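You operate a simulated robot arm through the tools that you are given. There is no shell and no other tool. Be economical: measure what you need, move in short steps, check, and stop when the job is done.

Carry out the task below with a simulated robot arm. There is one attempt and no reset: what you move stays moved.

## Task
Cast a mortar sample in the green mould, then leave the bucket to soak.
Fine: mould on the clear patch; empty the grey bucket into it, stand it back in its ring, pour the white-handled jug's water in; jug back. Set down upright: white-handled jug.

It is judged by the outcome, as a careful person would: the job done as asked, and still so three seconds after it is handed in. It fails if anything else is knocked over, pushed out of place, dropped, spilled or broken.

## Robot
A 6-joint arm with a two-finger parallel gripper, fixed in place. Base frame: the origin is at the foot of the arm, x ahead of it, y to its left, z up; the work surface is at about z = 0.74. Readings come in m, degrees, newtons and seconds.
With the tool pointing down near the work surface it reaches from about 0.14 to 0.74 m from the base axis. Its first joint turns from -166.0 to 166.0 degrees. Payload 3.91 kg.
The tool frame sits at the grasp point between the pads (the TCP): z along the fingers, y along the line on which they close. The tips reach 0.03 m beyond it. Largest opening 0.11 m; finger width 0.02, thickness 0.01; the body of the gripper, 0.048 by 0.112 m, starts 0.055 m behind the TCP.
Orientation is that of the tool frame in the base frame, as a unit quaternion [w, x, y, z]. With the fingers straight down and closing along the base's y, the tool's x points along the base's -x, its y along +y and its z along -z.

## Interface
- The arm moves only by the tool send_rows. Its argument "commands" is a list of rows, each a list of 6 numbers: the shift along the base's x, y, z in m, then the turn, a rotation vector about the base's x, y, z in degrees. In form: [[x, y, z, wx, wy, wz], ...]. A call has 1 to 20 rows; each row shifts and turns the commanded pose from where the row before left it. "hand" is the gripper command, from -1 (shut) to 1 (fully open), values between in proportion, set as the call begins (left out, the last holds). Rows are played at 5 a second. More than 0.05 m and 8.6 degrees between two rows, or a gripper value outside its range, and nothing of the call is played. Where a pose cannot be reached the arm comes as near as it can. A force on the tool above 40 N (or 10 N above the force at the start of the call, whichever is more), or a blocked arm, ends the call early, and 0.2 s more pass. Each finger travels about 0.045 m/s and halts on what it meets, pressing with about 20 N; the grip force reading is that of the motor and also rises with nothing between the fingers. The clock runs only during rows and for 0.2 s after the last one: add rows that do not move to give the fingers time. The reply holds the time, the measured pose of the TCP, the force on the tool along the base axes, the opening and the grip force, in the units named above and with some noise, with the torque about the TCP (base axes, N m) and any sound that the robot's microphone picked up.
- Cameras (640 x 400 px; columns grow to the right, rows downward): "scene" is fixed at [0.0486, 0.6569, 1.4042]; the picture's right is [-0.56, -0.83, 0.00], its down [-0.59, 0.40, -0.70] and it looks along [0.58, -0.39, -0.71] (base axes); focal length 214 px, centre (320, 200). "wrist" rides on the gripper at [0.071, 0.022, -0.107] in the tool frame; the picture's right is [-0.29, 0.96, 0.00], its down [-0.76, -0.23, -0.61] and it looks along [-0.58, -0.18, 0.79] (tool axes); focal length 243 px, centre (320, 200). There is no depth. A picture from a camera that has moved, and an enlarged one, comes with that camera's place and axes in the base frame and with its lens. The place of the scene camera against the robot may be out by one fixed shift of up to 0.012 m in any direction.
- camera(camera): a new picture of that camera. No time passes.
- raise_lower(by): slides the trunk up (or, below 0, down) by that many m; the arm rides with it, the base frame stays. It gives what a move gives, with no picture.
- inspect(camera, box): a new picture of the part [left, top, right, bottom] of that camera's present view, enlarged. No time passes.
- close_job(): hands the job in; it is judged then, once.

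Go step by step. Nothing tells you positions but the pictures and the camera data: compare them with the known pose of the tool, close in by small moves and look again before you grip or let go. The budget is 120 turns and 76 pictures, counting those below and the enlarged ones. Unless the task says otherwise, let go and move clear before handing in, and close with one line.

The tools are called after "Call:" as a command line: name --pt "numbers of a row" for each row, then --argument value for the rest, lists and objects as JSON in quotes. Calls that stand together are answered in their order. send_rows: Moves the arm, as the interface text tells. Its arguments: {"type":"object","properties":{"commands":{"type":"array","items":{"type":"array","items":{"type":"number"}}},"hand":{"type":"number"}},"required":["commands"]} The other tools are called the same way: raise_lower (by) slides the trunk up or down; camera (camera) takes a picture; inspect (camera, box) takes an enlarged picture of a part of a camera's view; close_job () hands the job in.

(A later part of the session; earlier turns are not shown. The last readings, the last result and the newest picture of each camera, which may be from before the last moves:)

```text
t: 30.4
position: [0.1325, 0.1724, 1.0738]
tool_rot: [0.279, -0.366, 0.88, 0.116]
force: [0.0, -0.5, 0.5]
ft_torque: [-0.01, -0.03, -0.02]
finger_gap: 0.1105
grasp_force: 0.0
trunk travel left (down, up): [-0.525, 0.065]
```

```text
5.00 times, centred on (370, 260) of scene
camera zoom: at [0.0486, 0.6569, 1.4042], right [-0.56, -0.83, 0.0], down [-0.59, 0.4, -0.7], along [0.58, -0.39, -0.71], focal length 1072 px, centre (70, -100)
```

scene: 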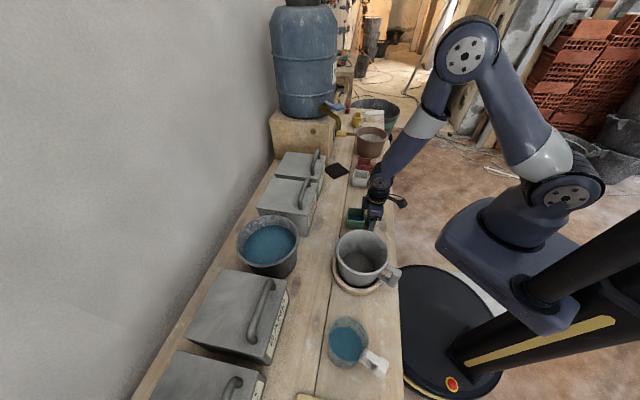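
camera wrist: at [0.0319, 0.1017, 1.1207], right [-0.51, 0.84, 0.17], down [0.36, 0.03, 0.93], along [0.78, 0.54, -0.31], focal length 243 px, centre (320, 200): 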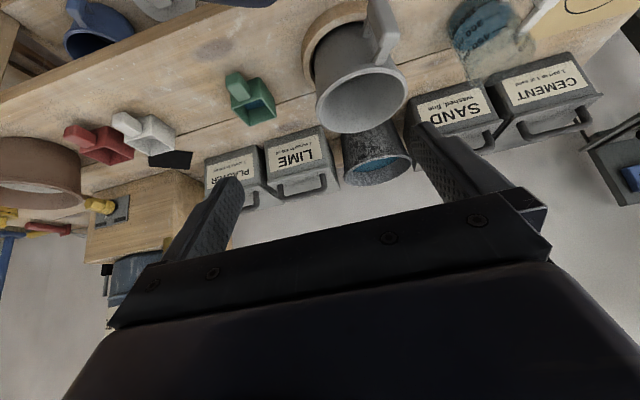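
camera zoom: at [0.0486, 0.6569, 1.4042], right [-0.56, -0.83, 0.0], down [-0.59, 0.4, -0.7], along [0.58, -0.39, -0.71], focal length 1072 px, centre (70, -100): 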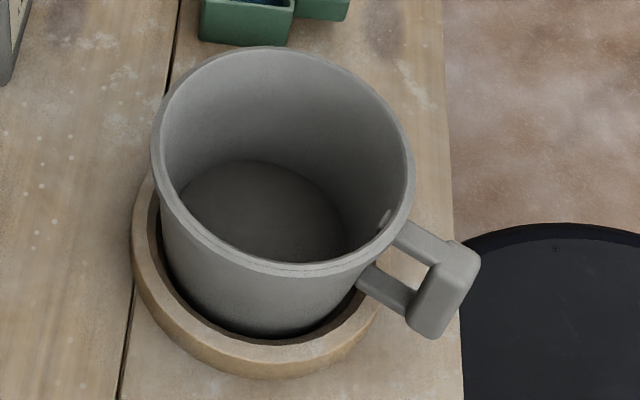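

Triangulating: the bucket's rim centre is near (0.251, 0.373, 0.855) with a radius of about 0.077, and the handle's vertical bar is near (0.152, 0.336), z 0.78–0.855, at azimuth 200°. I'll go straight down on the bar with the fingers closing along azimuth 110°, and stop above it first.

Call:
send_rows --pt "0 0 0 -4.95 4.95 0" --pt "0 0 0 -4.95 4.95 0" --pt "0 0 0 -4.95 4.95 0" --pt "0 0 0 -4.95 4.95 0" --pt "0 0 0 -4.95 4.95 0" --pt "0.01 0.03 -0.02 0 0 -8" --pt "0.01 0.03 -0.02 0 0 -8" --pt "0 0.03 -0.02 0 0 -8" --pt "0 0.03 -0.02 0 0 -1" --pt "0 0.03 -0.02 0 0 0" --pt "0 0.013 -0.02 0 0 0"

Call:
camera --camera "wrist"

Call:
inspect --camera "scene" --box '[310, 190, 430, 310]'

```text
t: 32.8
position: [0.1517, 0.3353, 0.9531]
tool_rot: [0.001, -0.174, 0.985, 0.0]
force: [-0.1, 0.3, -0.7]
ft_torque: [-0.02, 0.04, -0.01]
finger_gap: 0.11
grasp_force: 0.2
trunk travel left (down, up): [-0.525, 0.065]
```

```text
32 pictures are left
camera wrist: at [0.0777, 0.331, 1.0607], right [-0.05, 1.0, 0.0], down [0.79, 0.04, 0.61], along [0.61, 0.03, -0.79], focal length 243 px, centre (320, 200)
```

wrist: 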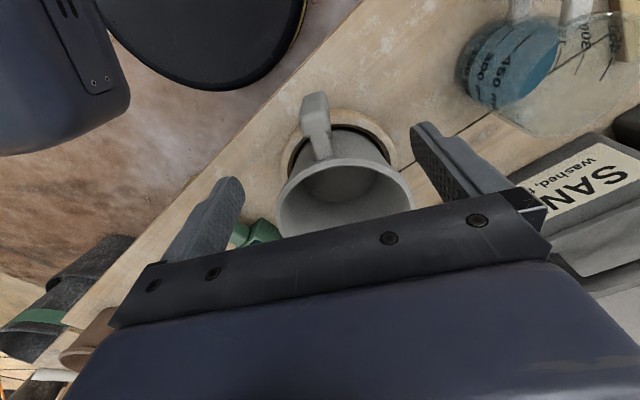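

```text
3.33 times, centred on (370, 250) of scene
camera zoom: at [0.0486, 0.6569, 1.4042], right [-0.56, -0.83, 0.0], down [-0.59, 0.4, -0.7], along [0.58, -0.39, -0.71], focal length 715 px, centre (153, 33)
```

zoom: 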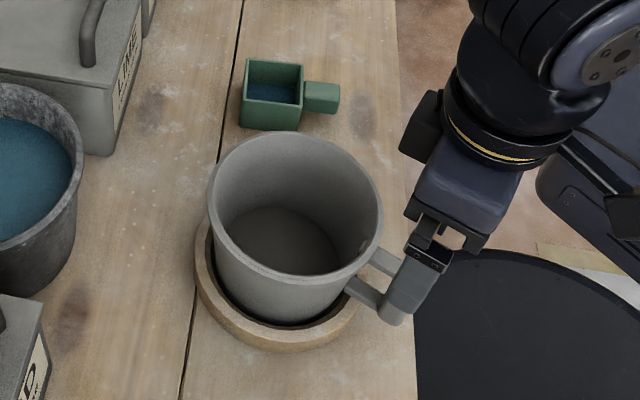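

I'll zoom on the bar to centre the fingers on it.

Call:
inspect --camera "wrist" --box '[260, 80, 400, 180]'

```text
4.00 times, centred on (330, 130) of wrist
camera zoom: at [0.0777, 0.331, 1.0607], right [-0.05, 1.0, 0.0], down [0.79, 0.04, 0.61], along [0.61, 0.03, -0.79], focal length 970 px, centre (280, 480)
```

zoom: 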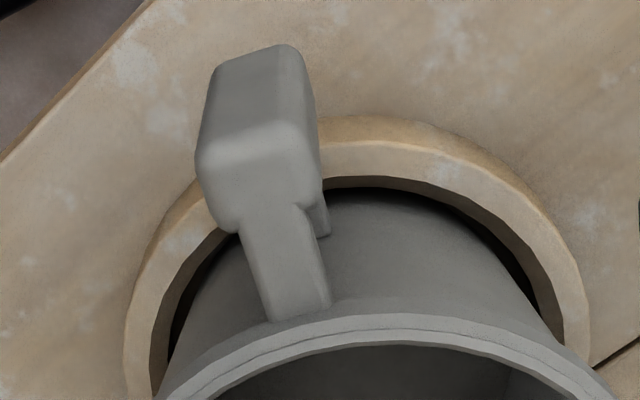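

The bar is centred at about (0.155, 0.331), z 0.79–0.858. I'll fine-align, descend to z 0.827 and close.

Call:
send_rows --pt "0.003 -0.0045 0 0 0 -3" --pt "0 0 -0.04 0 0 0" --pt "0 0 -0.04 0 0 0" --pt "0 0 -0.03 0 0 0" --pt "0 0 -0.016 0 0 0" --pt "0 0 0 0 0 0"

Call:
send_rows --pt "0 0 0 0 0 0" --pt "0 0 0 0 0 0" --pt "0 0 0 0 0 0" --pt "0 0 0 0 0 0" --pt "0 0 0 0 0 0" --pt "0 0 0 0 0 0" --pt "0 0 0 0 0 0" --pt "0 0 0 0 0 0" --hand -1

Call:
camera --camera "wrist"

```text
t: 34.2
position: [0.1548, 0.3348, 0.8271]
tool_rot: [-0.001, -0.148, 0.989, 0.0]
force: [1.1, 0.2, 0.1]
ft_torque: [-0.03, 0.0, 0.02]
finger_gap: 0.1098
grasp_force: 0.0
trunk travel left (down, up): [-0.525, 0.065]
```

```text
t: 36.0
position: [0.155, 0.3331, 0.8272]
tool_rot: [0.001, -0.148, 0.989, -0.001]
force: [0.2, 0.8, 0.0]
ft_torque: [0.12, -0.14, 0.09]
finger_gap: 0.0259
grasp_force: 20.1
trunk travel left (down, up): [-0.525, 0.065]
```

```text
29 pictures are left
camera wrist: at [0.0806, 0.3321, 0.935], right [0.0, 1.0, 0.0], down [0.79, 0.0, 0.61], along [0.61, 0.0, -0.79], focal length 243 px, centre (320, 200)
```

wrist: 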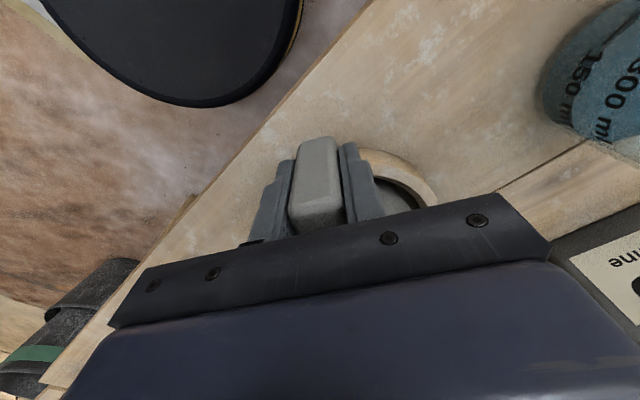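

The bar is gripped (0.026 m). I'll lift a little to read the weight and watch for droop.

Call:
send_rows --pt "0 0 0.01 0 0 0" --pt "0 0 0.02 0 0 0" --pt "0 0 0.02 0 0 0" --pt "0 0 0 0 0 0"

Call:
camera --camera "scene"

```text
t: 37.0
position: [0.1532, 0.3322, 0.877]
tool_rot: [0.0, -0.147, 0.989, 0.0]
force: [-0.3, 0.0, -2.6]
ft_torque: [-0.06, 0.2, 0.0]
finger_gap: 0.026
grasp_force: 19.7
trunk travel left (down, up): [-0.525, 0.065]
```

```text
28 pictures are left
```

scene: 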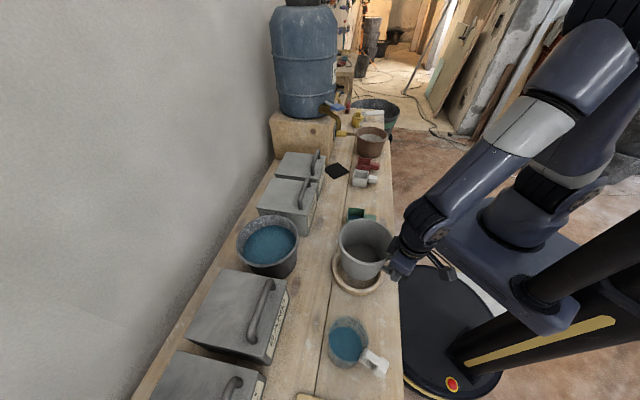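

Weight is about 2.6 N with no visible droop. I'll carry the bucket toward the mould and tilt to 60°, still short of pouring, with the lip heading over the mould.

Call:
send_rows --pt "0 0 0.03 0 0 0" --pt "0 0 0.03 0 0 0" --pt "0 0 0.023 0 0 0" --pt "0.024 -0.01 0 0 0 0" --pt "0.024 -0.01 0 0 0 0" --pt "0.024 -0.01 0 0 0 0" --pt "0.024 -0.01 0 0 0 0" --pt "0.023 -0.01 0 0 0 0" --pt "0.023 -0.012 0 0 0 0" --pt "0 0 0 7.11 2.38 0" --pt "0 0 0 7.11 2.38 0" --pt "0 0 0 7.11 2.38 0" --pt "0 0 0 7.11 2.38 0" --pt "0 0 0 7.11 2.38 0" --pt "0 0 0 7.11 2.38 0" --pt "0 0 0 0 0 0"

Call:
camera --camera "scene"

Call:
inspect --camera "scene" --box '[310, 160, 430, 260]'

```text
t: 40.4
position: [0.2968, 0.2688, 0.9603]
tool_rot: [-0.067, -0.136, 0.913, 0.378]
force: [-0.1, -0.1, -2.2]
ft_torque: [-0.14, 0.17, 0.01]
finger_gap: 0.0255
grasp_force: 19.8
trunk travel left (down, up): [-0.525, 0.065]
```

```text
27 pictures are left
```

scene: 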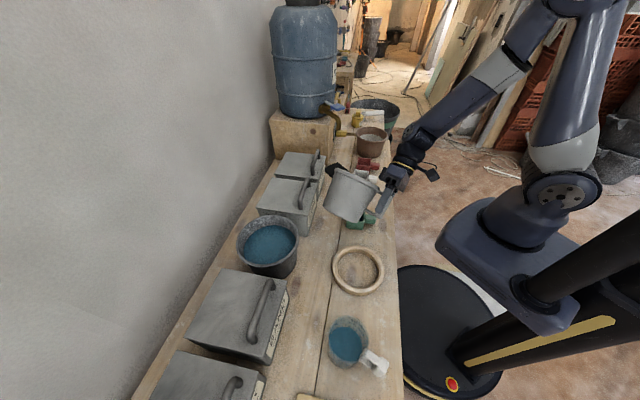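

```text
4.00 times, centred on (370, 210) of scene
camera zoom: at [0.0486, 0.6569, 1.4042], right [-0.56, -0.83, 0.0], down [-0.59, 0.4, -0.7], along [0.58, -0.39, -0.71], focal length 858 px, centre (120, 160)
```

zoom: 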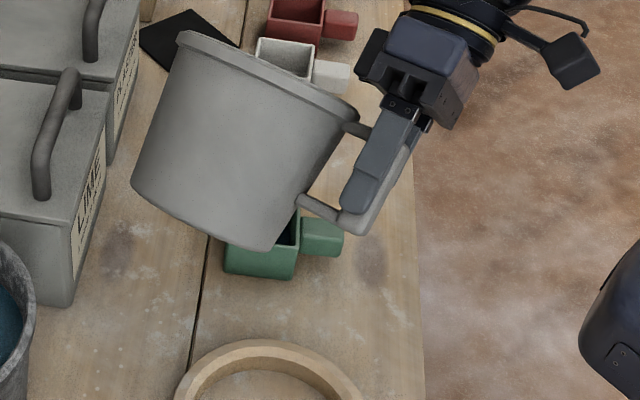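

The bucket is secure at 45°. I'll tilt to about 67° and lower a bit, then check the lip against the mould from the wrist camera.

Call:
send_rows --pt "0 -0.003 -0.013 7.11 2.38 0" --pt "0 -0.003 -0.013 7.11 2.38 0" --pt "0 -0.002 -0.013 7.11 2.38 0" --pt "0 0 0 0 0 0"

Call:
camera --camera "wrist"

Call:
inspect --camera "scene" --box '[310, 160, 430, 260]'

```text
t: 41.4
position: [0.2967, 0.2618, 0.9217]
tool_rot: [-0.096, -0.123, 0.822, 0.548]
force: [1.0, -0.1, -2.0]
ft_torque: [-0.16, 0.2, 0.0]
finger_gap: 0.026
grasp_force: 20.2
trunk travel left (down, up): [-0.525, 0.065]
```

```text
25 pictures are left
camera wrist: at [0.2581, 0.1529, 0.9838], right [0.18, 0.44, 0.88], down [0.92, -0.38, 0.0], along [0.34, 0.81, -0.48], focal length 243 px, centre (320, 200)
```

wrist: 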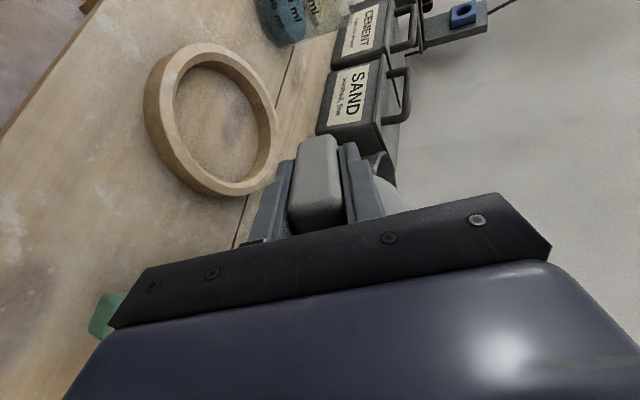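

```text
4.00 times, centred on (370, 210) of scene
camera zoom: at [0.0486, 0.6569, 1.4042], right [-0.56, -0.83, 0.0], down [-0.59, 0.4, -0.7], along [0.58, -0.39, -0.71], focal length 858 px, centre (120, 160)
```

zoom: 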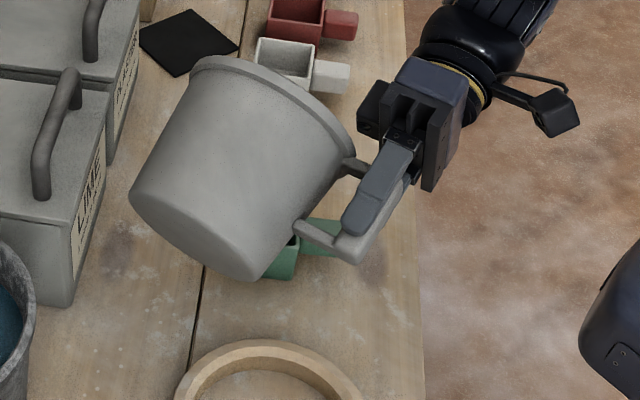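

The projected rim matches prediction within millimetres, putting the lip over the mould's centre. I'll tilt slowly to 90°, keeping the lip low over it.

Call:
send_rows --pt "0.001 -0.005 -0.012 5.93 1.98 0" --pt "0.001 -0.005 -0.012 5.93 1.98 0" --pt "0 0 0 0 0 0" --pt "0 0 0 0 0 0" --pt "0.0009 -0.0028 0.0015 2.37 0.79 0" --pt "0 0 0 0 0 0" --pt "0.0009 -0.0028 0.0015 2.37 0.79 0" --pt "0 0 0 0 0 0" --pt "0.0009 -0.0028 0.0015 2.37 0.79 0" --pt "0 0 0 0 0 0" --pt "0.0009 -0.0028 0.0015 2.37 0.79 0" --pt "0 0 0 0 0 0" --pt "0 0 0 0 0 0"

Call:
inspect --camera "scene" --box '[310, 160, 430, 260]'

```text
t: 44.2
position: [0.3016, 0.2412, 0.9034]
tool_rot: [-0.123, -0.105, 0.699, 0.696]
force: [-0.3, -0.7, -2.7]
ft_torque: [-0.17, 0.17, -0.03]
finger_gap: 0.0261
grasp_force: 19.7
trunk travel left (down, up): [-0.525, 0.065]
```

```text
4.00 times, centred on (370, 210) of scene
camera zoom: at [0.0486, 0.6569, 1.4042], right [-0.56, -0.83, 0.0], down [-0.59, 0.4, -0.7], along [0.58, -0.39, -0.71], focal length 858 px, centre (120, 160)
```

zoom: 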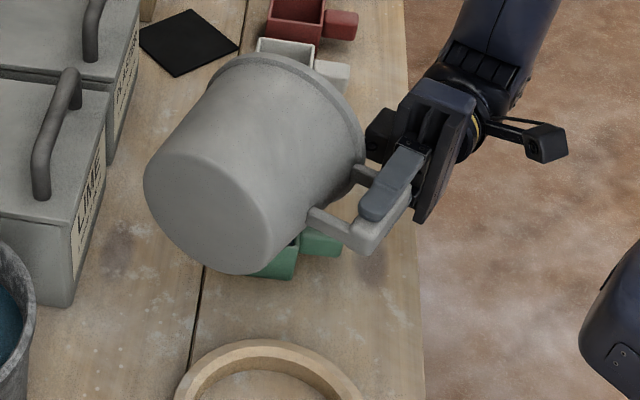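

Nothing visible is flowing yet. I'll continue slowly to 110°.

Call:
send_rows --pt "0.001 -0.003 0.001 2.37 0.79 0" --pt "0 0 0 0 0 0" --pt "0.001 -0.003 0.001 2.37 0.79 0" --pt "0 0 0 0 0 0" --pt "0.001 -0.003 0.001 2.37 0.79 0" --pt "0 0 0 0 0 0" --pt "0.001 -0.003 0.001 2.37 0.79 0" --pt "0 0 0 0 0 0" --pt "0.001 -0.003 0 2.37 0.79 0" --pt "0 0 0 0 0 0" --pt "0.001 -0.003 0 2.37 0.79 0" --pt "0 0 0 0 0 0" --pt "0.001 -0.003 0 2.37 0.79 0" --pt "0 0 0 0 0 0" --pt "0.001 -0.003 0 2.37 0.79 0" --pt "0 0 0 0 0 0" --pt "0 0 0 0 0 0" --pt "0 0 0 0 0 0"

Call:
inspect --camera "scene" --box '[310, 160, 430, 260]'

```text
t: 48.0
position: [0.3098, 0.2166, 0.9072]
tool_rot: [-0.142, -0.085, 0.567, 0.807]
force: [0.5, 0.2, -1.7]
ft_torque: [-0.15, 0.16, 0.01]
finger_gap: 0.0259
grasp_force: 20.5
trunk travel left (down, up): [-0.525, 0.065]
```

```text
4.00 times, centred on (370, 210) of scene
camera zoom: at [0.0486, 0.6569, 1.4042], right [-0.56, -0.83, 0.0], down [-0.59, 0.4, -0.7], along [0.58, -0.39, -0.71], focal length 858 px, centre (120, 160)
```

zoom: 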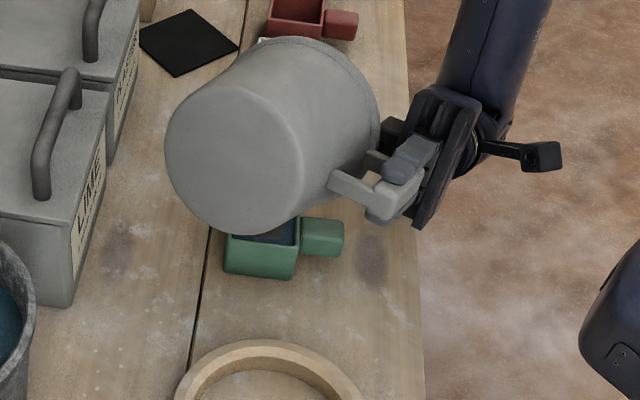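

I'll zoom in on the mould's contents.

Call:
inspect --camera "scene" --box '[345, 200, 405, 240]'

Call:
camera --camera "wrist"

```text
10.00 times, centred on (375, 220) of scene
camera zoom: at [0.0486, 0.6569, 1.4042], right [-0.56, -0.83, 0.0], down [-0.59, 0.4, -0.7], along [0.58, -0.39, -0.71], focal length 2145 px, centre (-230, 0)
```

zoom: 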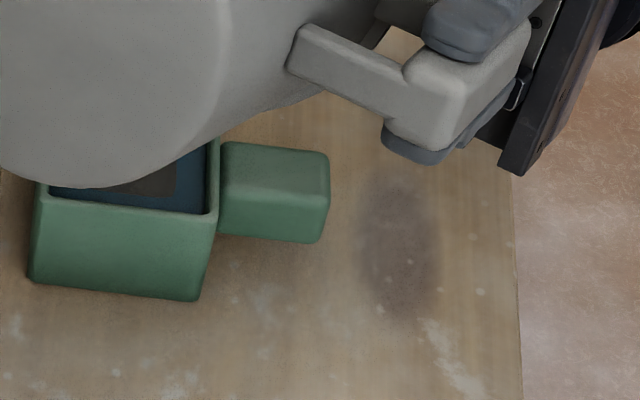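

```text
20 pictures are left
camera wrist: at [0.2774, 0.0896, 0.8933], right [0.4, -0.21, 0.89], down [0.87, -0.22, -0.44], along [0.29, 0.95, 0.09], focal length 243 px, centre (320, 200)
```

wrist: 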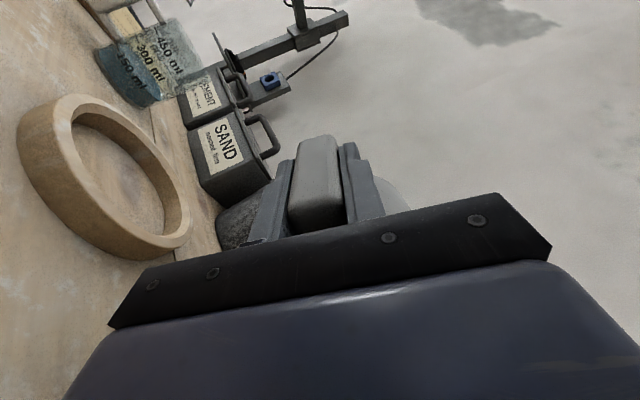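

Mortar is landing inside the mould. I'll tilt on to 130° so the bucket empties fully, keeping the lip over the mould.

Call:
send_rows --pt "0.001 -0.0031 0 3.79 1.27 0" --pt "0 0 0 0 0 0" --pt "0.001 -0.0032 0 3.79 1.27 0" --pt "0 0 0 0 0 0" --pt "0.0015 -0.0044 0 3.79 1.27 0" --pt "0 0 0 0 0 0" --pt "0.0015 -0.0048 0 3.79 1.27 0" --pt "0 0 0 0 0 0" --pt "0.0015 -0.0048 0 3.79 1.27 0" --pt "0 0 0 0 0 0" --pt "0 0 0 0 0 0" --pt "0 0 0 0 0 0" --pt "0 0 0 0 0 0"

Call:
inspect --camera "scene" --box '[320, 160, 420, 250]'

```text
t: 50.8
position: [0.3007, 0.2047, 0.9054]
tool_rot: [-0.146, -0.076, 0.521, 0.837]
force: [0.6, -0.3, -2.4]
ft_torque: [-0.13, 0.16, 0.01]
finger_gap: 0.0259
grasp_force: 19.7
out of reach, approached as far as the arm can: row 3, 5, 7, 9
trunk travel left (down, up): [-0.525, 0.065]
```

```text
4.44 times, centred on (370, 205) of scene
camera zoom: at [0.0486, 0.6569, 1.4042], right [-0.56, -0.83, 0.0], down [-0.59, 0.4, -0.7], along [0.58, -0.39, -0.71], focal length 953 px, centre (98, 178)
```

zoom: 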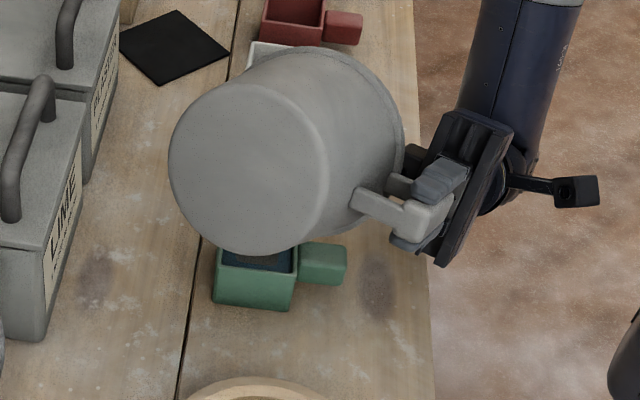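

The arm can't tilt past about 116° here, and the lip drifted ~1 cm. I'll settle at 115° with the lip re-centred and let it drain.

Call:
send_rows --pt "-0.001 0.007 0 -7.11 -2.38 0" --pt "-0.0017 0.0065 0 -7.11 -2.38 0" --pt "0 0 0 0 0 0" --pt "0 0 0 0 0 0" --pt "0 0 0 0 0 0" --pt "0 0 0 0 0 0" --pt "0 0 0 0 0 0" --pt "0 0 0 0 0 0" --pt "0 0 0 0 0 0" --pt "0 0 0 0 0 0" --pt "0 0 0 0 0 0" --pt "0 0 0 0 0 0"

Call:
send_rows --pt "0 0 0 0 0 0" --pt "0 0 0 0 0 0" --pt "0 0 0 0 0 0" --pt "0 0 0 0 0 0" --pt "0 0 0 0 0 0"

```text
t: 53.4
position: [0.2993, 0.2196, 0.9047]
tool_rot: [-0.134, -0.092, 0.626, 0.763]
force: [-0.2, -0.5, -2.1]
ft_torque: [-0.15, 0.2, -0.03]
finger_gap: 0.026
grasp_force: 20.2
trunk travel left (down, up): [-0.525, 0.065]
```

```text
t: 54.6
position: [0.298, 0.2186, 0.9058]
tool_rot: [-0.134, -0.092, 0.626, 0.762]
force: [-0.4, 0.3, -3.5]
ft_torque: [-0.14, 0.18, -0.02]
finger_gap: 0.0259
grasp_force: 19.3
trunk travel left (down, up): [-0.525, 0.065]
```

The commanded pose had clamped at the limit, so I'm at 101° now. I'll go back to ~114° with the lip centred and hold.

Call:
send_rows --pt "0.009 0.006 0 0 0 0" --pt "0.001 -0.004 0 3.9 1.3 0" --pt "0.001 -0.004 0 3.9 1.3 0" --pt "0.001 -0.004 0 3.9 1.3 0" --pt "0 0 0 0 0 0" --pt "0 0 0 0 0 0" --pt "0 0 0 0 0 0" --pt "0 0 0 0 0 0" --pt "0 0 0 0 0 0" --pt "0 0 0 0 0 0"

Call:
inspect --camera "scene" --box '[335, 200, 395, 240]'

```text
t: 56.8
position: [0.3129, 0.2113, 0.9049]
tool_rot: [-0.145, -0.08, 0.54, 0.825]
force: [0.0, -1.1, -3.4]
ft_torque: [-0.15, 0.18, -0.02]
finger_gap: 0.026
grasp_force: 20.4
trunk travel left (down, up): [-0.525, 0.065]
```

```text
10.00 times, centred on (365, 220) of scene
camera zoom: at [0.0486, 0.6569, 1.4042], right [-0.56, -0.83, 0.0], down [-0.59, 0.4, -0.7], along [0.58, -0.39, -0.71], focal length 2145 px, centre (-130, 0)
```

zoom: 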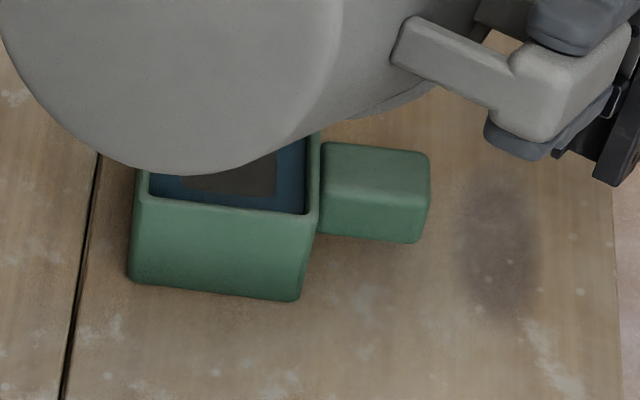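

The mortar is in the mould. I'll tilt the bucket back upright while rising, then check inside it.

Call:
send_rows --pt "-0.002 0.006 0.006 -7.11 -2.38 0" --pt "-0.002 0.007 0.006 -7.11 -2.38 0" --pt "-0.003 0.008 0.006 -7.11 -2.38 0" --pt "-0.003 0.008 0.006 -7.11 -2.38 0" --pt "-0.003 0.01 0.008 -7.11 -2.38 0" --pt "-0.003 0.01 0.01 -7.11 -2.38 0" --pt "0 0 0.01 -7.11 -2.38 0" --pt "0 0 0.01 -7.11 -2.38 0" --pt "0 0 0 -7.11 -2.38 0" --pt "0 0 0 -7.11 -2.38 0" --pt "0 0 0 -7.11 -2.38 0" --pt "0 0 0 -7.11 -2.38 0" --pt "0 0 0 -7.11 -2.38 0" --pt "0 0 0 -7.11 -2.38 0" --pt "0 0 0 -7.11 -2.38 0" --pt "0 0 0 0 0 0"

Call:
inspect --camera "scene" --box '[310, 130, 430, 250]'

```text
t: 60.2
position: [0.2951, 0.2611, 0.9664]
tool_rot: [0.0, -0.148, 0.989, 0.01]
force: [-0.2, -1.0, -2.0]
ft_torque: [-0.11, 0.22, 0.01]
finger_gap: 0.0258
grasp_force: 20.1
trunk travel left (down, up): [-0.525, 0.065]
```

```text
3.33 times, centred on (370, 190) of scene
camera zoom: at [0.0486, 0.6569, 1.4042], right [-0.56, -0.83, 0.0], down [-0.59, 0.4, -0.7], along [0.58, -0.39, -0.71], focal length 715 px, centre (153, 233)
```

zoom: 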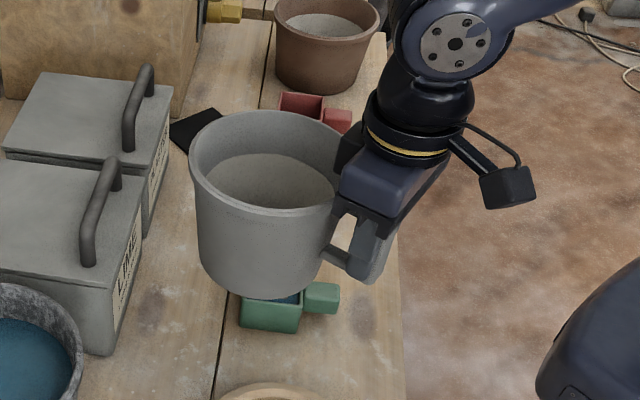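

The bucket now shows a lighter, empty floor. I'll correct the last degree and carry it back above its ring.

Call:
send_rows --pt "0 0 0 -1.09 -0.36 0" --pt "-0.024 0.012 0 0 0 0" --pt "-0.024 0.012 0 0 0 0" --pt "-0.023 0.012 0 0 0 0" --pt "-0.023 0.012 0 0 0 0" --pt "-0.023 0.012 0 0 0 0" --pt "-0.023 0.012 0 0 0 0" --pt "0 0 -0.03 0 0 0" --pt "0 0 -0.03 0 0 0" --pt "0 0 -0.03 0 0 0" --pt "0 0 0 0 0 0"

Call:
inspect --camera "scene" --box '[315, 210, 415, 310]'

```text
t: 62.6
position: [0.1573, 0.3343, 0.8781]
tool_rot: [0.0, -0.149, 0.989, 0.001]
force: [0.5, 0.0, -2.4]
ft_torque: [-0.07, 0.22, 0.01]
finger_gap: 0.0258
grasp_force: 20.2
trunk travel left (down, up): [-0.525, 0.065]
```

```text
4.00 times, centred on (365, 260) of scene
camera zoom: at [0.0486, 0.6569, 1.4042], right [-0.56, -0.83, 0.0], down [-0.59, 0.4, -0.7], along [0.58, -0.39, -0.71], focal length 858 px, centre (140, -40)
```

zoom: 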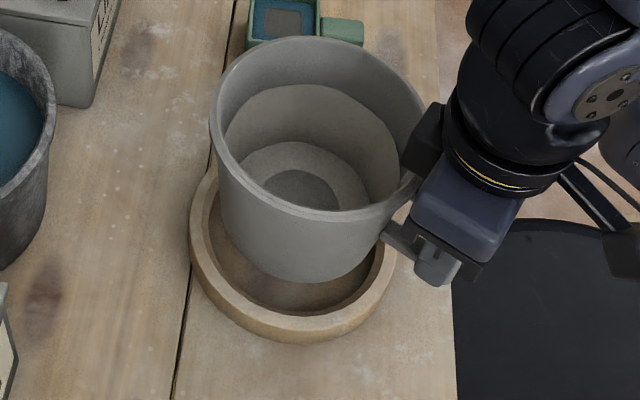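

Inside the bucket I see rings. I'll zoom once to tell residue from leftover mortar.

Call:
inspect --camera "scene" --box '[345, 205, 390, 265]'

```text
6.67 times, centred on (368, 235) of scene
camera zoom: at [0.0486, 0.6569, 1.4042], right [-0.56, -0.83, 0.0], down [-0.59, 0.4, -0.7], along [0.58, -0.39, -0.71], focal length 1430 px, centre (3, -33)
```

zoom: 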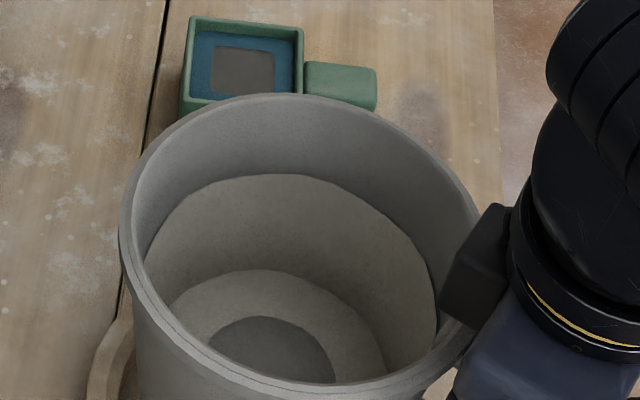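

That's only a residue film; the bucket is empty and the mould is filled. I'll lower the bucket into its ring.

Call:
send_rows --pt "-0.002 -0.001 -0.02 0 0 0" --pt "0 0 -0.02 0 0 0" --pt "0 0 -0.007 0 0 0" --pt "0 0 -0.002 0 0 0" --pt "0 0 -0.001 0 0 0" --pt "0 0 0 0 0 0"

```text
t: 64.0
position: [0.1527, 0.3327, 0.8268]
tool_rot: [0.002, -0.149, 0.989, 0.002]
force: [-4.7, -2.4, 14.9]
ft_torque: [-0.18, -0.29, -0.1]
finger_gap: 0.0257
grasp_force: 20.0
trunk travel left (down, up): [-0.525, 0.065]
```

It's seated at the original height. I'll ease off, release and rise clear.

Call:
send_rows --pt "0 0 0.001 0 0 0" --pt "0 0 0 0 0 0"

Call:
send_rows --pt "0 0 0 0 0 0" --pt "0 0 0 0 0 0" --pt "0 0 0 0 0 0" --pt "0 0 0 0 0 0" --pt "0 0 0 0 0 0" --hand 0.3

Call:
send_rows --pt "0 0 0.02 0 0 0" --pt "0 0 0.04 0 0 0" --pt "0 0 0.04 0 0 0" --pt "-0.01 0.02 0.04 0 0 6" --pt "-0.01 0.02 0.03 0 0 6" --pt "-0.01 0.02 0.02 0 0 6" --pt "-0.01 0.01 0.02 0 0 6" --hand 1

Call:
camera --camera "wrist"

```text
t: 64.6
position: [0.1531, 0.3334, 0.8275]
tool_rot: [0.001, -0.149, 0.989, 0.0]
force: [-0.8, -0.8, -2.3]
ft_torque: [-0.04, 0.18, 0.0]
finger_gap: 0.0258
grasp_force: 20.4
trunk travel left (down, up): [-0.525, 0.065]
```

```text
t: 65.8
position: [0.1522, 0.3328, 0.8276]
tool_rot: [0.001, -0.149, 0.989, 0.0]
force: [-0.8, -0.2, 0.3]
ft_torque: [-0.02, 0.0, 0.0]
finger_gap: 0.0714
grasp_force: 0.2
trunk travel left (down, up): [-0.525, 0.065]
```

```text
t: 67.4
position: [0.1119, 0.4016, 1.0364]
tool_rot: [0.001, -0.352, 0.936, 0.001]
force: [0.2, 0.5, -0.5]
ft_torque: [0.01, 0.01, -0.01]
finger_gap: 0.11
grasp_force: 0.0
trunk travel left (down, up): [-0.525, 0.065]
```

```text
14 pictures are left
camera wrist: at [0.0444, 0.3712, 1.1439], right [-0.41, 0.91, 0.0], down [0.72, 0.32, 0.61], along [0.55, 0.25, -0.79], focal length 243 px, centre (320, 200)
```

wrist: 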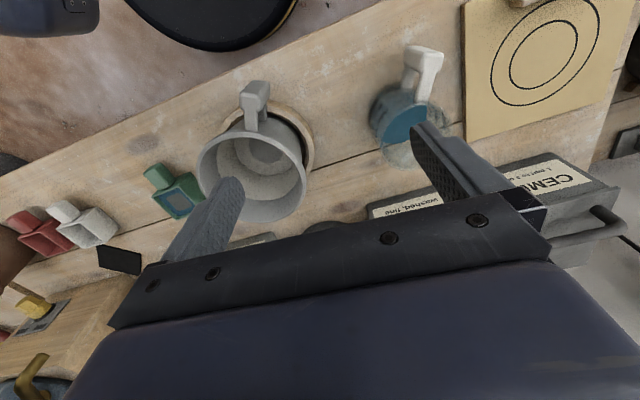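

The bucket stands in its ring. Now the jug: I'll zoom on its handle.

Call:
inspect --camera "wrist" --box '[350, 20, 470, 120]'

```text
4.00 times, centred on (410, 70) of wrist
camera zoom: at [0.0444, 0.3712, 1.1439], right [-0.41, 0.91, 0.0], down [0.72, 0.32, 0.61], along [0.55, 0.25, -0.79], focal length 970 px, centre (-40, 720)
```

zoom: 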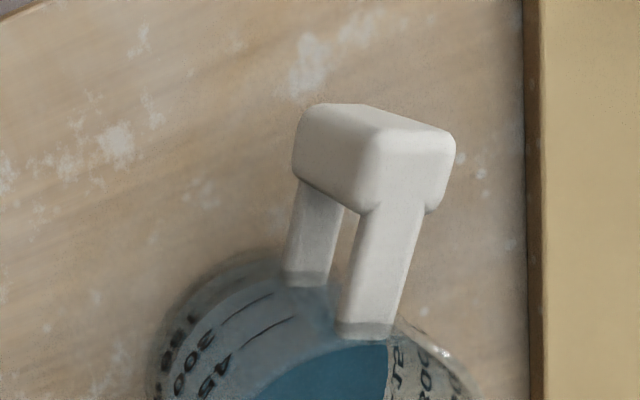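

The jug's handle bar top is at about (0.033, 0.505, 0.831), at azimuth ~198°, with the board just beyond. I'll go above it with a moderate opening.

Call:
send_rows --pt "-0.02 0.026 -0.025 0 0 -5.8" --pt "-0.02 0.026 -0.025 0 0 -5.8" --pt "-0.02 0.026 -0.025 0 0 -5.8" --pt "-0.019 0.0255 -0.025 0 0 -5.8" --pt "0 0 0 0 0 0" --hand 0.45

Call:
camera --camera "wrist"

```text
t: 68.6
position: [0.0319, 0.506, 0.9362]
tool_rot: [0.001, -0.155, 0.988, 0.001]
force: [-0.2, 0.3, 0.1]
ft_torque: [0.0, 0.02, -0.02]
finger_gap: 0.0797
grasp_force: 0.2
trunk travel left (down, up): [-0.525, 0.065]
```

```text
12 pictures are left
camera wrist: at [-0.0425, 0.5037, 1.0441], right [-0.02, 1.0, 0.0], down [0.79, 0.01, 0.61], along [0.61, 0.01, -0.79], focal length 243 px, centre (320, 200)
```

wrist: 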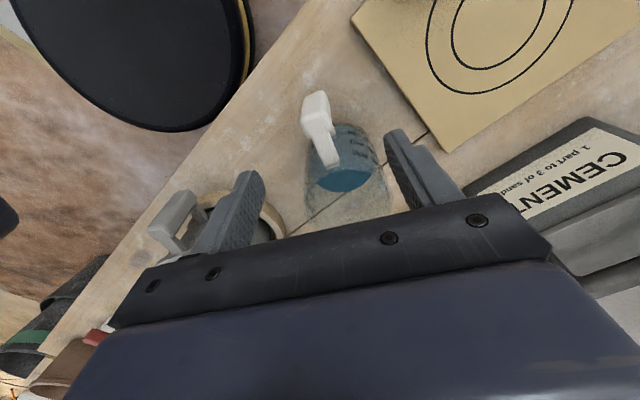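

The bar is centred between the fingers. I'll nudge 3 mm, descend and grip.

Call:
send_rows --pt "0.003 0 0 0 0 0" --pt "0 0 -0.04 0 0 0" --pt "0 0 -0.04 0 0 0" --pt "0 0 -0.04 0 0 0" --pt "0 0 -0.018 0 0 0" --pt "0 0 0 0 0 0"

Call:
send_rows --pt "0 0 0 0 0 0" --pt "0 0 0 0 0 0" --pt "0 0 0 0 0 0" --pt "0 0 0 0 0 0" --pt "0 0 0 0 0 0" --pt "0 0 0 0 0 0" --pt "0 0 0 0 0 0" --hand -1

Call:
send_rows --pt "0 0 0.005 0 0 0" --pt "0 0 0.005 0 0 0" --pt "0 0 0 0 0 0"

Call:
inspect --camera "scene" --box '[300, 300, 420, 400]'

```text
t: 70.0
position: [0.0348, 0.5046, 0.7985]
tool_rot: [0.0, -0.155, 0.988, 0.001]
force: [0.7, 0.9, 0.3]
ft_torque: [0.02, 0.02, -0.02]
finger_gap: 0.0797
grasp_force: 0.2
trunk travel left (down, up): [-0.525, 0.065]
```

```text
t: 71.6
position: [0.0349, 0.5041, 0.7992]
tool_rot: [0.001, -0.156, 0.988, 0.001]
force: [0.4, -0.8, -0.2]
ft_torque: [-0.03, 0.02, -0.04]
finger_gap: 0.0257
grasp_force: 20.2
trunk travel left (down, up): [-0.525, 0.065]
```

```text
t: 72.4
position: [0.0361, 0.5062, 0.8093]
tool_rot: [0.001, -0.156, 0.988, 0.002]
force: [0.1, 0.0, -1.4]
ft_torque: [0.0, 0.07, 0.0]
finger_gap: 0.0257
grasp_force: 20.4
trunk travel left (down, up): [-0.525, 0.065]
```

```text
4.00 times, centred on (360, 350) of scene
camera zoom: at [0.0486, 0.6569, 1.4042], right [-0.56, -0.83, 0.0], down [-0.59, 0.4, -0.7], along [0.58, -0.39, -0.71], focal length 858 px, centre (160, -400)
```

zoom: 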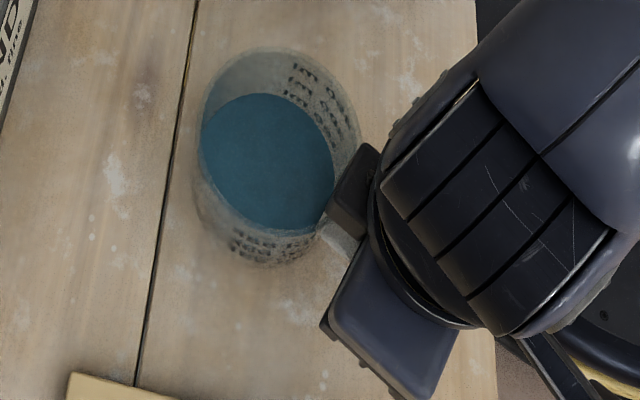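

The jug is light (~1.5 N) and held. I'll raise it smoothly, bring it beside the bucket and tilt to 25°, short of pouring.

Call:
send_rows --pt "0 0 0.02 0 0 0" --pt "0 0 0.03 0 0 0" --pt "0 0 0.035 0 0 0" --pt "0 0 0.035 0 0 0" --pt "0 0 0.03 0 0 0" --pt "0 0 0.01 0 0 0" --pt "0.01 -0.006 0 0 0 0" --pt "0.018 -0.012 0 0 0 0" --pt "0.018 -0.012 0 0 0 0" --pt "0.018 -0.012 0 0 0 0" --pt "0.018 -0.012 0 0 0 0" --pt "0.018 -0.012 0 0 0 0" --pt "0.009 -0.006 0 0 0 0" --pt "0 0 0 4.74 1.58 0" --pt "0 0 0 4.74 1.58 0" --pt "0 0 0 4.74 1.58 0" --pt "0 0 0 4.74 1.58 0" --pt "0 0 0 4.74 1.58 0" --pt "0 0 0 0 0 0"

Call:
inspect --camera "scene" --box '[290, 210, 450, 330]'

```text
t: 76.4
position: [0.1469, 0.4336, 0.9701]
tool_rot: [-0.035, -0.152, 0.964, 0.215]
force: [-0.3, -0.5, -1.5]
ft_torque: [-0.01, 0.08, 0.01]
finger_gap: 0.0257
grasp_force: 20.0
trunk travel left (down, up): [-0.525, 0.065]
```

```text
3.33 times, centred on (370, 270) of scene
camera zoom: at [0.0486, 0.6569, 1.4042], right [-0.56, -0.83, 0.0], down [-0.59, 0.4, -0.7], along [0.58, -0.39, -0.71], focal length 715 px, centre (153, -33)
```

zoom: 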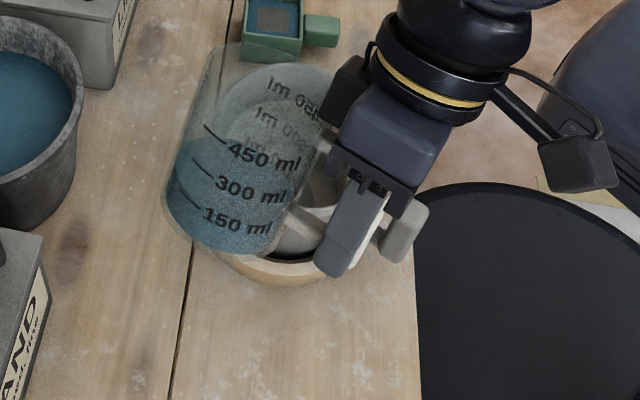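

About 300 ml of water, and the lip prediction matches the picture. I'll tilt gently to 60° with the lip just inside the bucket's rim.

Call:
send_rows --pt "-0.001 0.001 -0.005 4.74 1.58 0" --pt "-0.001 0.001 -0.005 4.74 1.58 0" --pt "0 0.001 -0.005 4.74 1.58 0" --pt "0 0 0 4.74 1.58 0" --pt "0 0 0 0 0 0" --pt "0 0 0.001 2.37 0.79 0" --pt "0 0 0 0 0 0" --pt "0 0 0.001 2.37 0.79 0" --pt "0 0 0 0 0 0" --pt "0 0 0.001 2.37 0.79 0" --pt "0 0 0 0 0 0" --pt "0 0 0.001 2.37 0.79 0" --pt "0 0 0 0 0 0" --pt "0 -0.001 0.001 2.37 0.79 0" --pt "0 0 0 0 0 0" --pt "0 -0.001 0.001 2.37 0.79 0" --pt "0 0 0 0 0 0"

Call:
inspect --camera "scene" --box '[290, 210, 450, 330]'

```text
t: 80.0
position: [0.1442, 0.4347, 0.9605]
tool_rot: [-0.082, -0.134, 0.856, 0.493]
force: [-0.6, 0.1, -1.2]
ft_torque: [-0.09, 0.06, -0.01]
finger_gap: 0.0263
grasp_force: 19.6
trunk travel left (down, up): [-0.525, 0.065]
```

```text
3.33 times, centred on (370, 270) of scene
camera zoom: at [0.0486, 0.6569, 1.4042], right [-0.56, -0.83, 0.0], down [-0.59, 0.4, -0.7], along [0.58, -0.39, -0.71], focal length 715 px, centre (153, -33)
```

zoom: 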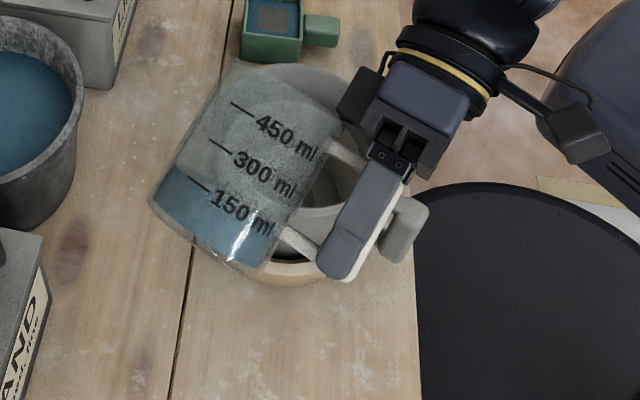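

Water is still mostly in the jug with nothing outside. I'll continue slowly to 85°.

Call:
send_rows --pt "0.0003 -0.001 0 2.37 0.79 0" --pt "0 0 0 0 0 0" --pt "0.0003 -0.001 0 2.37 0.79 0" --pt "0 0 0 0 0 0" --pt "0.0003 -0.001 0 2.37 0.79 0" --pt "0 0 0 0 0 0" --pt "0.0003 -0.001 0 2.37 0.79 0" --pt "0 0 0 0 0 0" --pt "0.0003 -0.001 0 2.37 0.79 0" --pt "0 0 0 0 0 0" --pt "0.0003 -0.001 0.001 2.37 0.79 0" --pt "0 0 0 0 0 0" --pt "0.0005 -0.0016 0.001 2.37 0.79 0" --pt "0 0 0 0 0 0" --pt "0.0005 -0.0016 0.001 2.37 0.79 0" --pt "0 0 0 0 0 0" --pt "0.0005 -0.0016 0.001 2.37 0.79 0" --pt "0 0 0 0 0 0" --pt "0.0005 -0.0016 0.001 2.37 0.79 0" --pt "0 0 0 0 0 0"

Call:
inspect --camera "scene" --box '[290, 210, 450, 330]'

```text
t: 84.2
position: [0.1466, 0.4233, 0.9662]
tool_rot: [-0.112, -0.114, 0.728, 0.666]
force: [-0.1, -0.2, -2.1]
ft_torque: [-0.05, 0.08, 0.0]
finger_gap: 0.0258
grasp_force: 19.8
trunk travel left (down, up): [-0.525, 0.065]
```

```text
3.33 times, centred on (370, 270) of scene
camera zoom: at [0.0486, 0.6569, 1.4042], right [-0.56, -0.83, 0.0], down [-0.59, 0.4, -0.7], along [0.58, -0.39, -0.71], focal length 715 px, centre (153, -33)
```

zoom: 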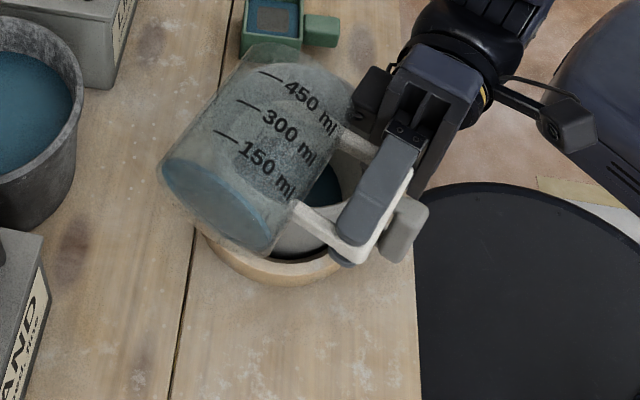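

Water is in the bucket and the jug is nearly empty. I'll go on to about 107° to drain the rest.

Call:
send_rows --pt "0.001 -0.002 0.0015 2.61 0.87 0" --pt "0 0 0 0 0 0" --pt "0.001 -0.002 0.0015 2.61 0.87 0" --pt "0 0 0 0 0 0" --pt "0.001 -0.002 0.0015 2.61 0.87 0" --pt "0.001 -0.002 0.0015 2.61 0.87 0" --pt "0.001 -0.002 0.0015 2.61 0.87 0" --pt "0.001 -0.002 0.0015 2.61 0.87 0" --pt "0.001 -0.002 0.0015 2.61 0.87 0" --pt "0.001 -0.002 0.0015 2.61 0.87 0" --pt "0 0 0 0 0 0" --pt "0 0 0 0 0 0" --pt "0 0 0 0 0 0" --pt "0 0 0 0 0 0" --pt "0 0 0 0 0 0" --pt "0 0 0 0 0 0" --pt "0 0 0 0 0 0" --pt "0 0 0 0 0 0"

Call:
inspect --camera "scene" --box '[290, 210, 450, 330]'

```text
t: 88.0
position: [0.1562, 0.4058, 0.9777]
tool_rot: [-0.132, -0.092, 0.588, 0.793]
force: [-0.9, 0.1, -0.8]
ft_torque: [-0.08, 0.06, 0.02]
finger_gap: 0.0258
grasp_force: 19.6
trunk travel left (down, up): [-0.525, 0.065]
```

```text
3.33 times, centred on (370, 270) of scene
camera zoom: at [0.0486, 0.6569, 1.4042], right [-0.56, -0.83, 0.0], down [-0.59, 0.4, -0.7], along [0.58, -0.39, -0.71], focal length 715 px, centre (153, -33)
```

zoom: 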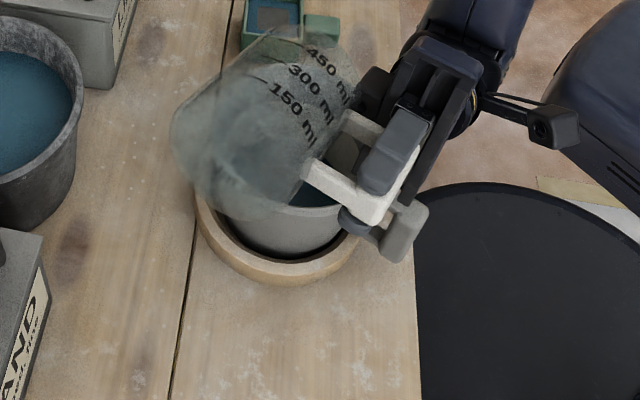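

The jug is empty. I'll tilt it back upright, carry it to its spot and stop just above the bench.

Call:
send_rows --pt "-0.0015 0.0039 0 -7.11 -2.38 0" --pt "-0.0015 0.0039 0 -7.11 -2.38 0" --pt "-0.0015 0.0039 0 -7.11 -2.38 0" --pt "-0.0015 0.0039 0 -7.11 -2.38 0" --pt "-0.0015 0.0039 0 -7.11 -2.38 0" --pt "-0.0015 0.0039 0 -7.11 -2.38 0" --pt "-0.0015 0.0039 0 -7.11 -2.38 0" --pt "-0.0015 0.0039 0 -7.11 -2.38 0" --pt "0 0 0 -7.11 -2.38 0" --pt "0 0 0 -7.11 -2.38 0" --pt "0 0 0 -7.11 -2.38 0" --pt "0 0 0 -7.11 -2.38 0" --pt "0 0 0 -7.11 -2.38 0" --pt "0 0 0 -7.11 -2.38 0" --pt "0 0 0 -1.8 -0.6 0" --pt "0 0 0 0 0 0"

Call:
send_rows --pt "-0.018 0.012 0 0 0 0" --pt "-0.018 0.011 0 0 0 0" --pt "-0.018 0.011 0 0 0 0" --pt "-0.018 0.011 0 0 0 0" --pt "-0.018 0.011 0 0 0 0" --pt "-0.018 0.011 0 0 0 0" --pt "0 0 -0.03 0 0 0" --pt "0 0 -0.03 0 0 0" --pt "0 0 -0.03 0 0 0" --pt "0 0 -0.03 0 0 0" --pt "0 0 -0.03 0 0 0" --pt "0 0 0 0 0 0"

```text
t: 91.4
position: [0.1443, 0.4374, 0.9784]
tool_rot: [0.001, -0.156, 0.988, 0.001]
force: [-0.4, -0.7, -1.7]
ft_torque: [-0.01, 0.08, 0.02]
finger_gap: 0.0256
grasp_force: 20.2
trunk travel left (down, up): [-0.525, 0.065]
```

```text
t: 94.0
position: [0.0351, 0.5053, 0.8281]
tool_rot: [0.001, -0.157, 0.988, 0.001]
force: [-0.6, -0.3, -0.9]
ft_torque: [-0.05, 0.07, -0.01]
finger_gap: 0.026
grasp_force: 20.2
trunk travel left (down, up): [-0.525, 0.065]
```

Everything is back over the jug's original place (0.035, 0.505). I'll lower it to its original height.

Call:
send_rows --pt "0 0 -0.015 0 0 0" --pt "0 0 -0.01 0 0 0" --pt "0 0 -0.003 0 0 0" --pt "0 0 -0.001 0 0 0" --pt "0 0 0 0 0 0"

```text
t: 95.2
position: [0.0349, 0.5057, 0.8001]
tool_rot: [0.002, -0.156, 0.988, 0.002]
force: [-3.4, 1.5, 7.5]
ft_torque: [0.04, -0.67, 0.07]
finger_gap: 0.0258
grasp_force: 20.3
trunk travel left (down, up): [-0.525, 0.065]
```

Contact is felt at the original height. I'll ease off, open gently and lift away.

Call:
send_rows --pt "0 0 0.0005 0 0 0" --pt "0 0 0 0 0 0"

Call:
send_rows --pt "0 0 0 0 0 0" --pt "0 0 0 0 0 0" --pt "0 0 0 0 0 0" --pt "0 0 0 0 0 0" --pt "0 0 0 0 0 0" --hand 0.3

Call:
send_rows --pt "0 0 0.02 0 0 0" --pt "0 0 0.04 0 0 0" --pt "0 0 0.04 0 0 0" --pt "0 0 0.04 0 0 0" --pt "0 0 0.04 0 0 0" --pt "-0.02 -0.03 0.03 0 0 0" --pt "-0.02 -0.03 0.03 0 0 0" --pt "0 -0.03 0.03 0 0 0" --pt "0.02 -0.03 0.02 0 0 0" --pt "0.03 -0.03 0.0 0 0 0" --pt "0.03 -0.03 0.0 0 0 0"

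Call:
camera --camera "scene"

Call:
inspect --camera "scene" --box '[310, 180, 430, 260]'

Call:
inspect --camera "scene" --box '[290, 240, 450, 400]'

```text
t: 95.8
position: [0.0363, 0.5054, 0.8]
tool_rot: [0.002, -0.157, 0.988, 0.002]
force: [-0.9, 2.6, 6.7]
ft_torque: [0.11, -0.54, 0.23]
finger_gap: 0.026
grasp_force: 20.0
trunk travel left (down, up): [-0.525, 0.065]
```

```text
t: 97.0
position: [0.0352, 0.5045, 0.7997]
tool_rot: [0.0, -0.157, 0.988, 0.002]
force: [0.5, -0.4, -0.8]
ft_torque: [0.03, 0.0, 0.01]
finger_gap: 0.0714
grasp_force: 0.0
trunk travel left (down, up): [-0.525, 0.065]
```

```text
t: 99.4
position: [0.0761, 0.3221, 1.0896]
tool_rot: [0.001, -0.156, 0.988, 0.002]
force: [-0.9, 0.6, -0.1]
ft_torque: [-0.04, 0.0, 0.02]
finger_gap: 0.0714
grasp_force: 0.0
trunk travel left (down, up): [-0.525, 0.065]
```

```text
6 pictures are left
```

scene: 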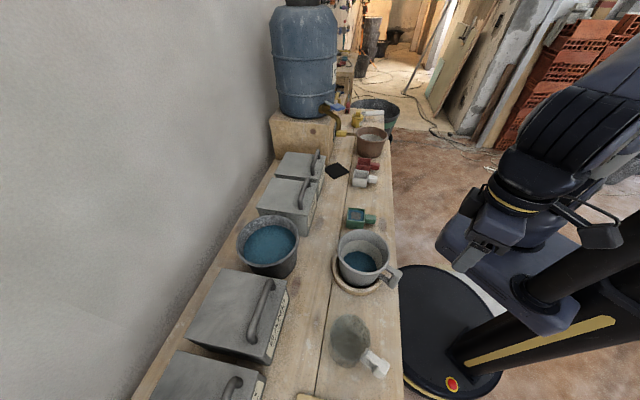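

```text
5.00 times, centred on (370, 220) of scene
camera zoom: at [0.0486, 0.6569, 1.4042], right [-0.56, -0.83, 0.0], down [-0.59, 0.4, -0.7], along [0.58, -0.39, -0.71], focal length 1072 px, centre (70, 100)
```

zoom: 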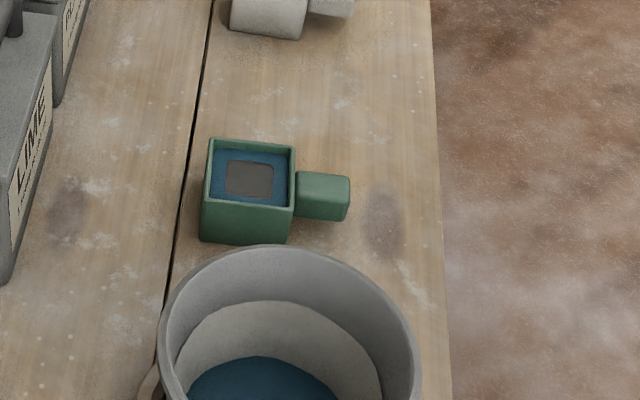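

```text
2.50 times, centred on (370, 320) of scene
camera zoom: at [0.0486, 0.6569, 1.4042], right [-0.56, -0.83, 0.0], down [-0.59, 0.4, -0.7], along [0.58, -0.39, -0.71], focal length 536 px, centre (195, -100)
```

zoom: 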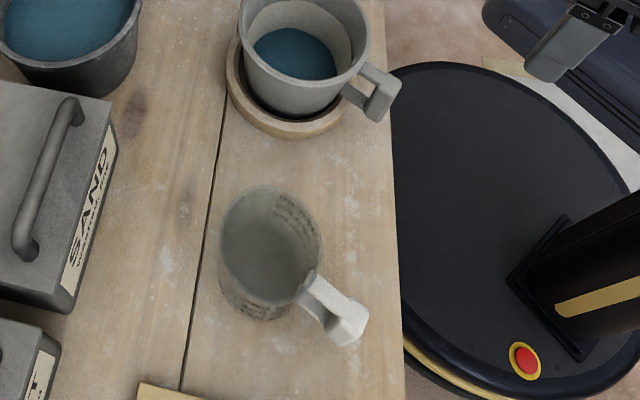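

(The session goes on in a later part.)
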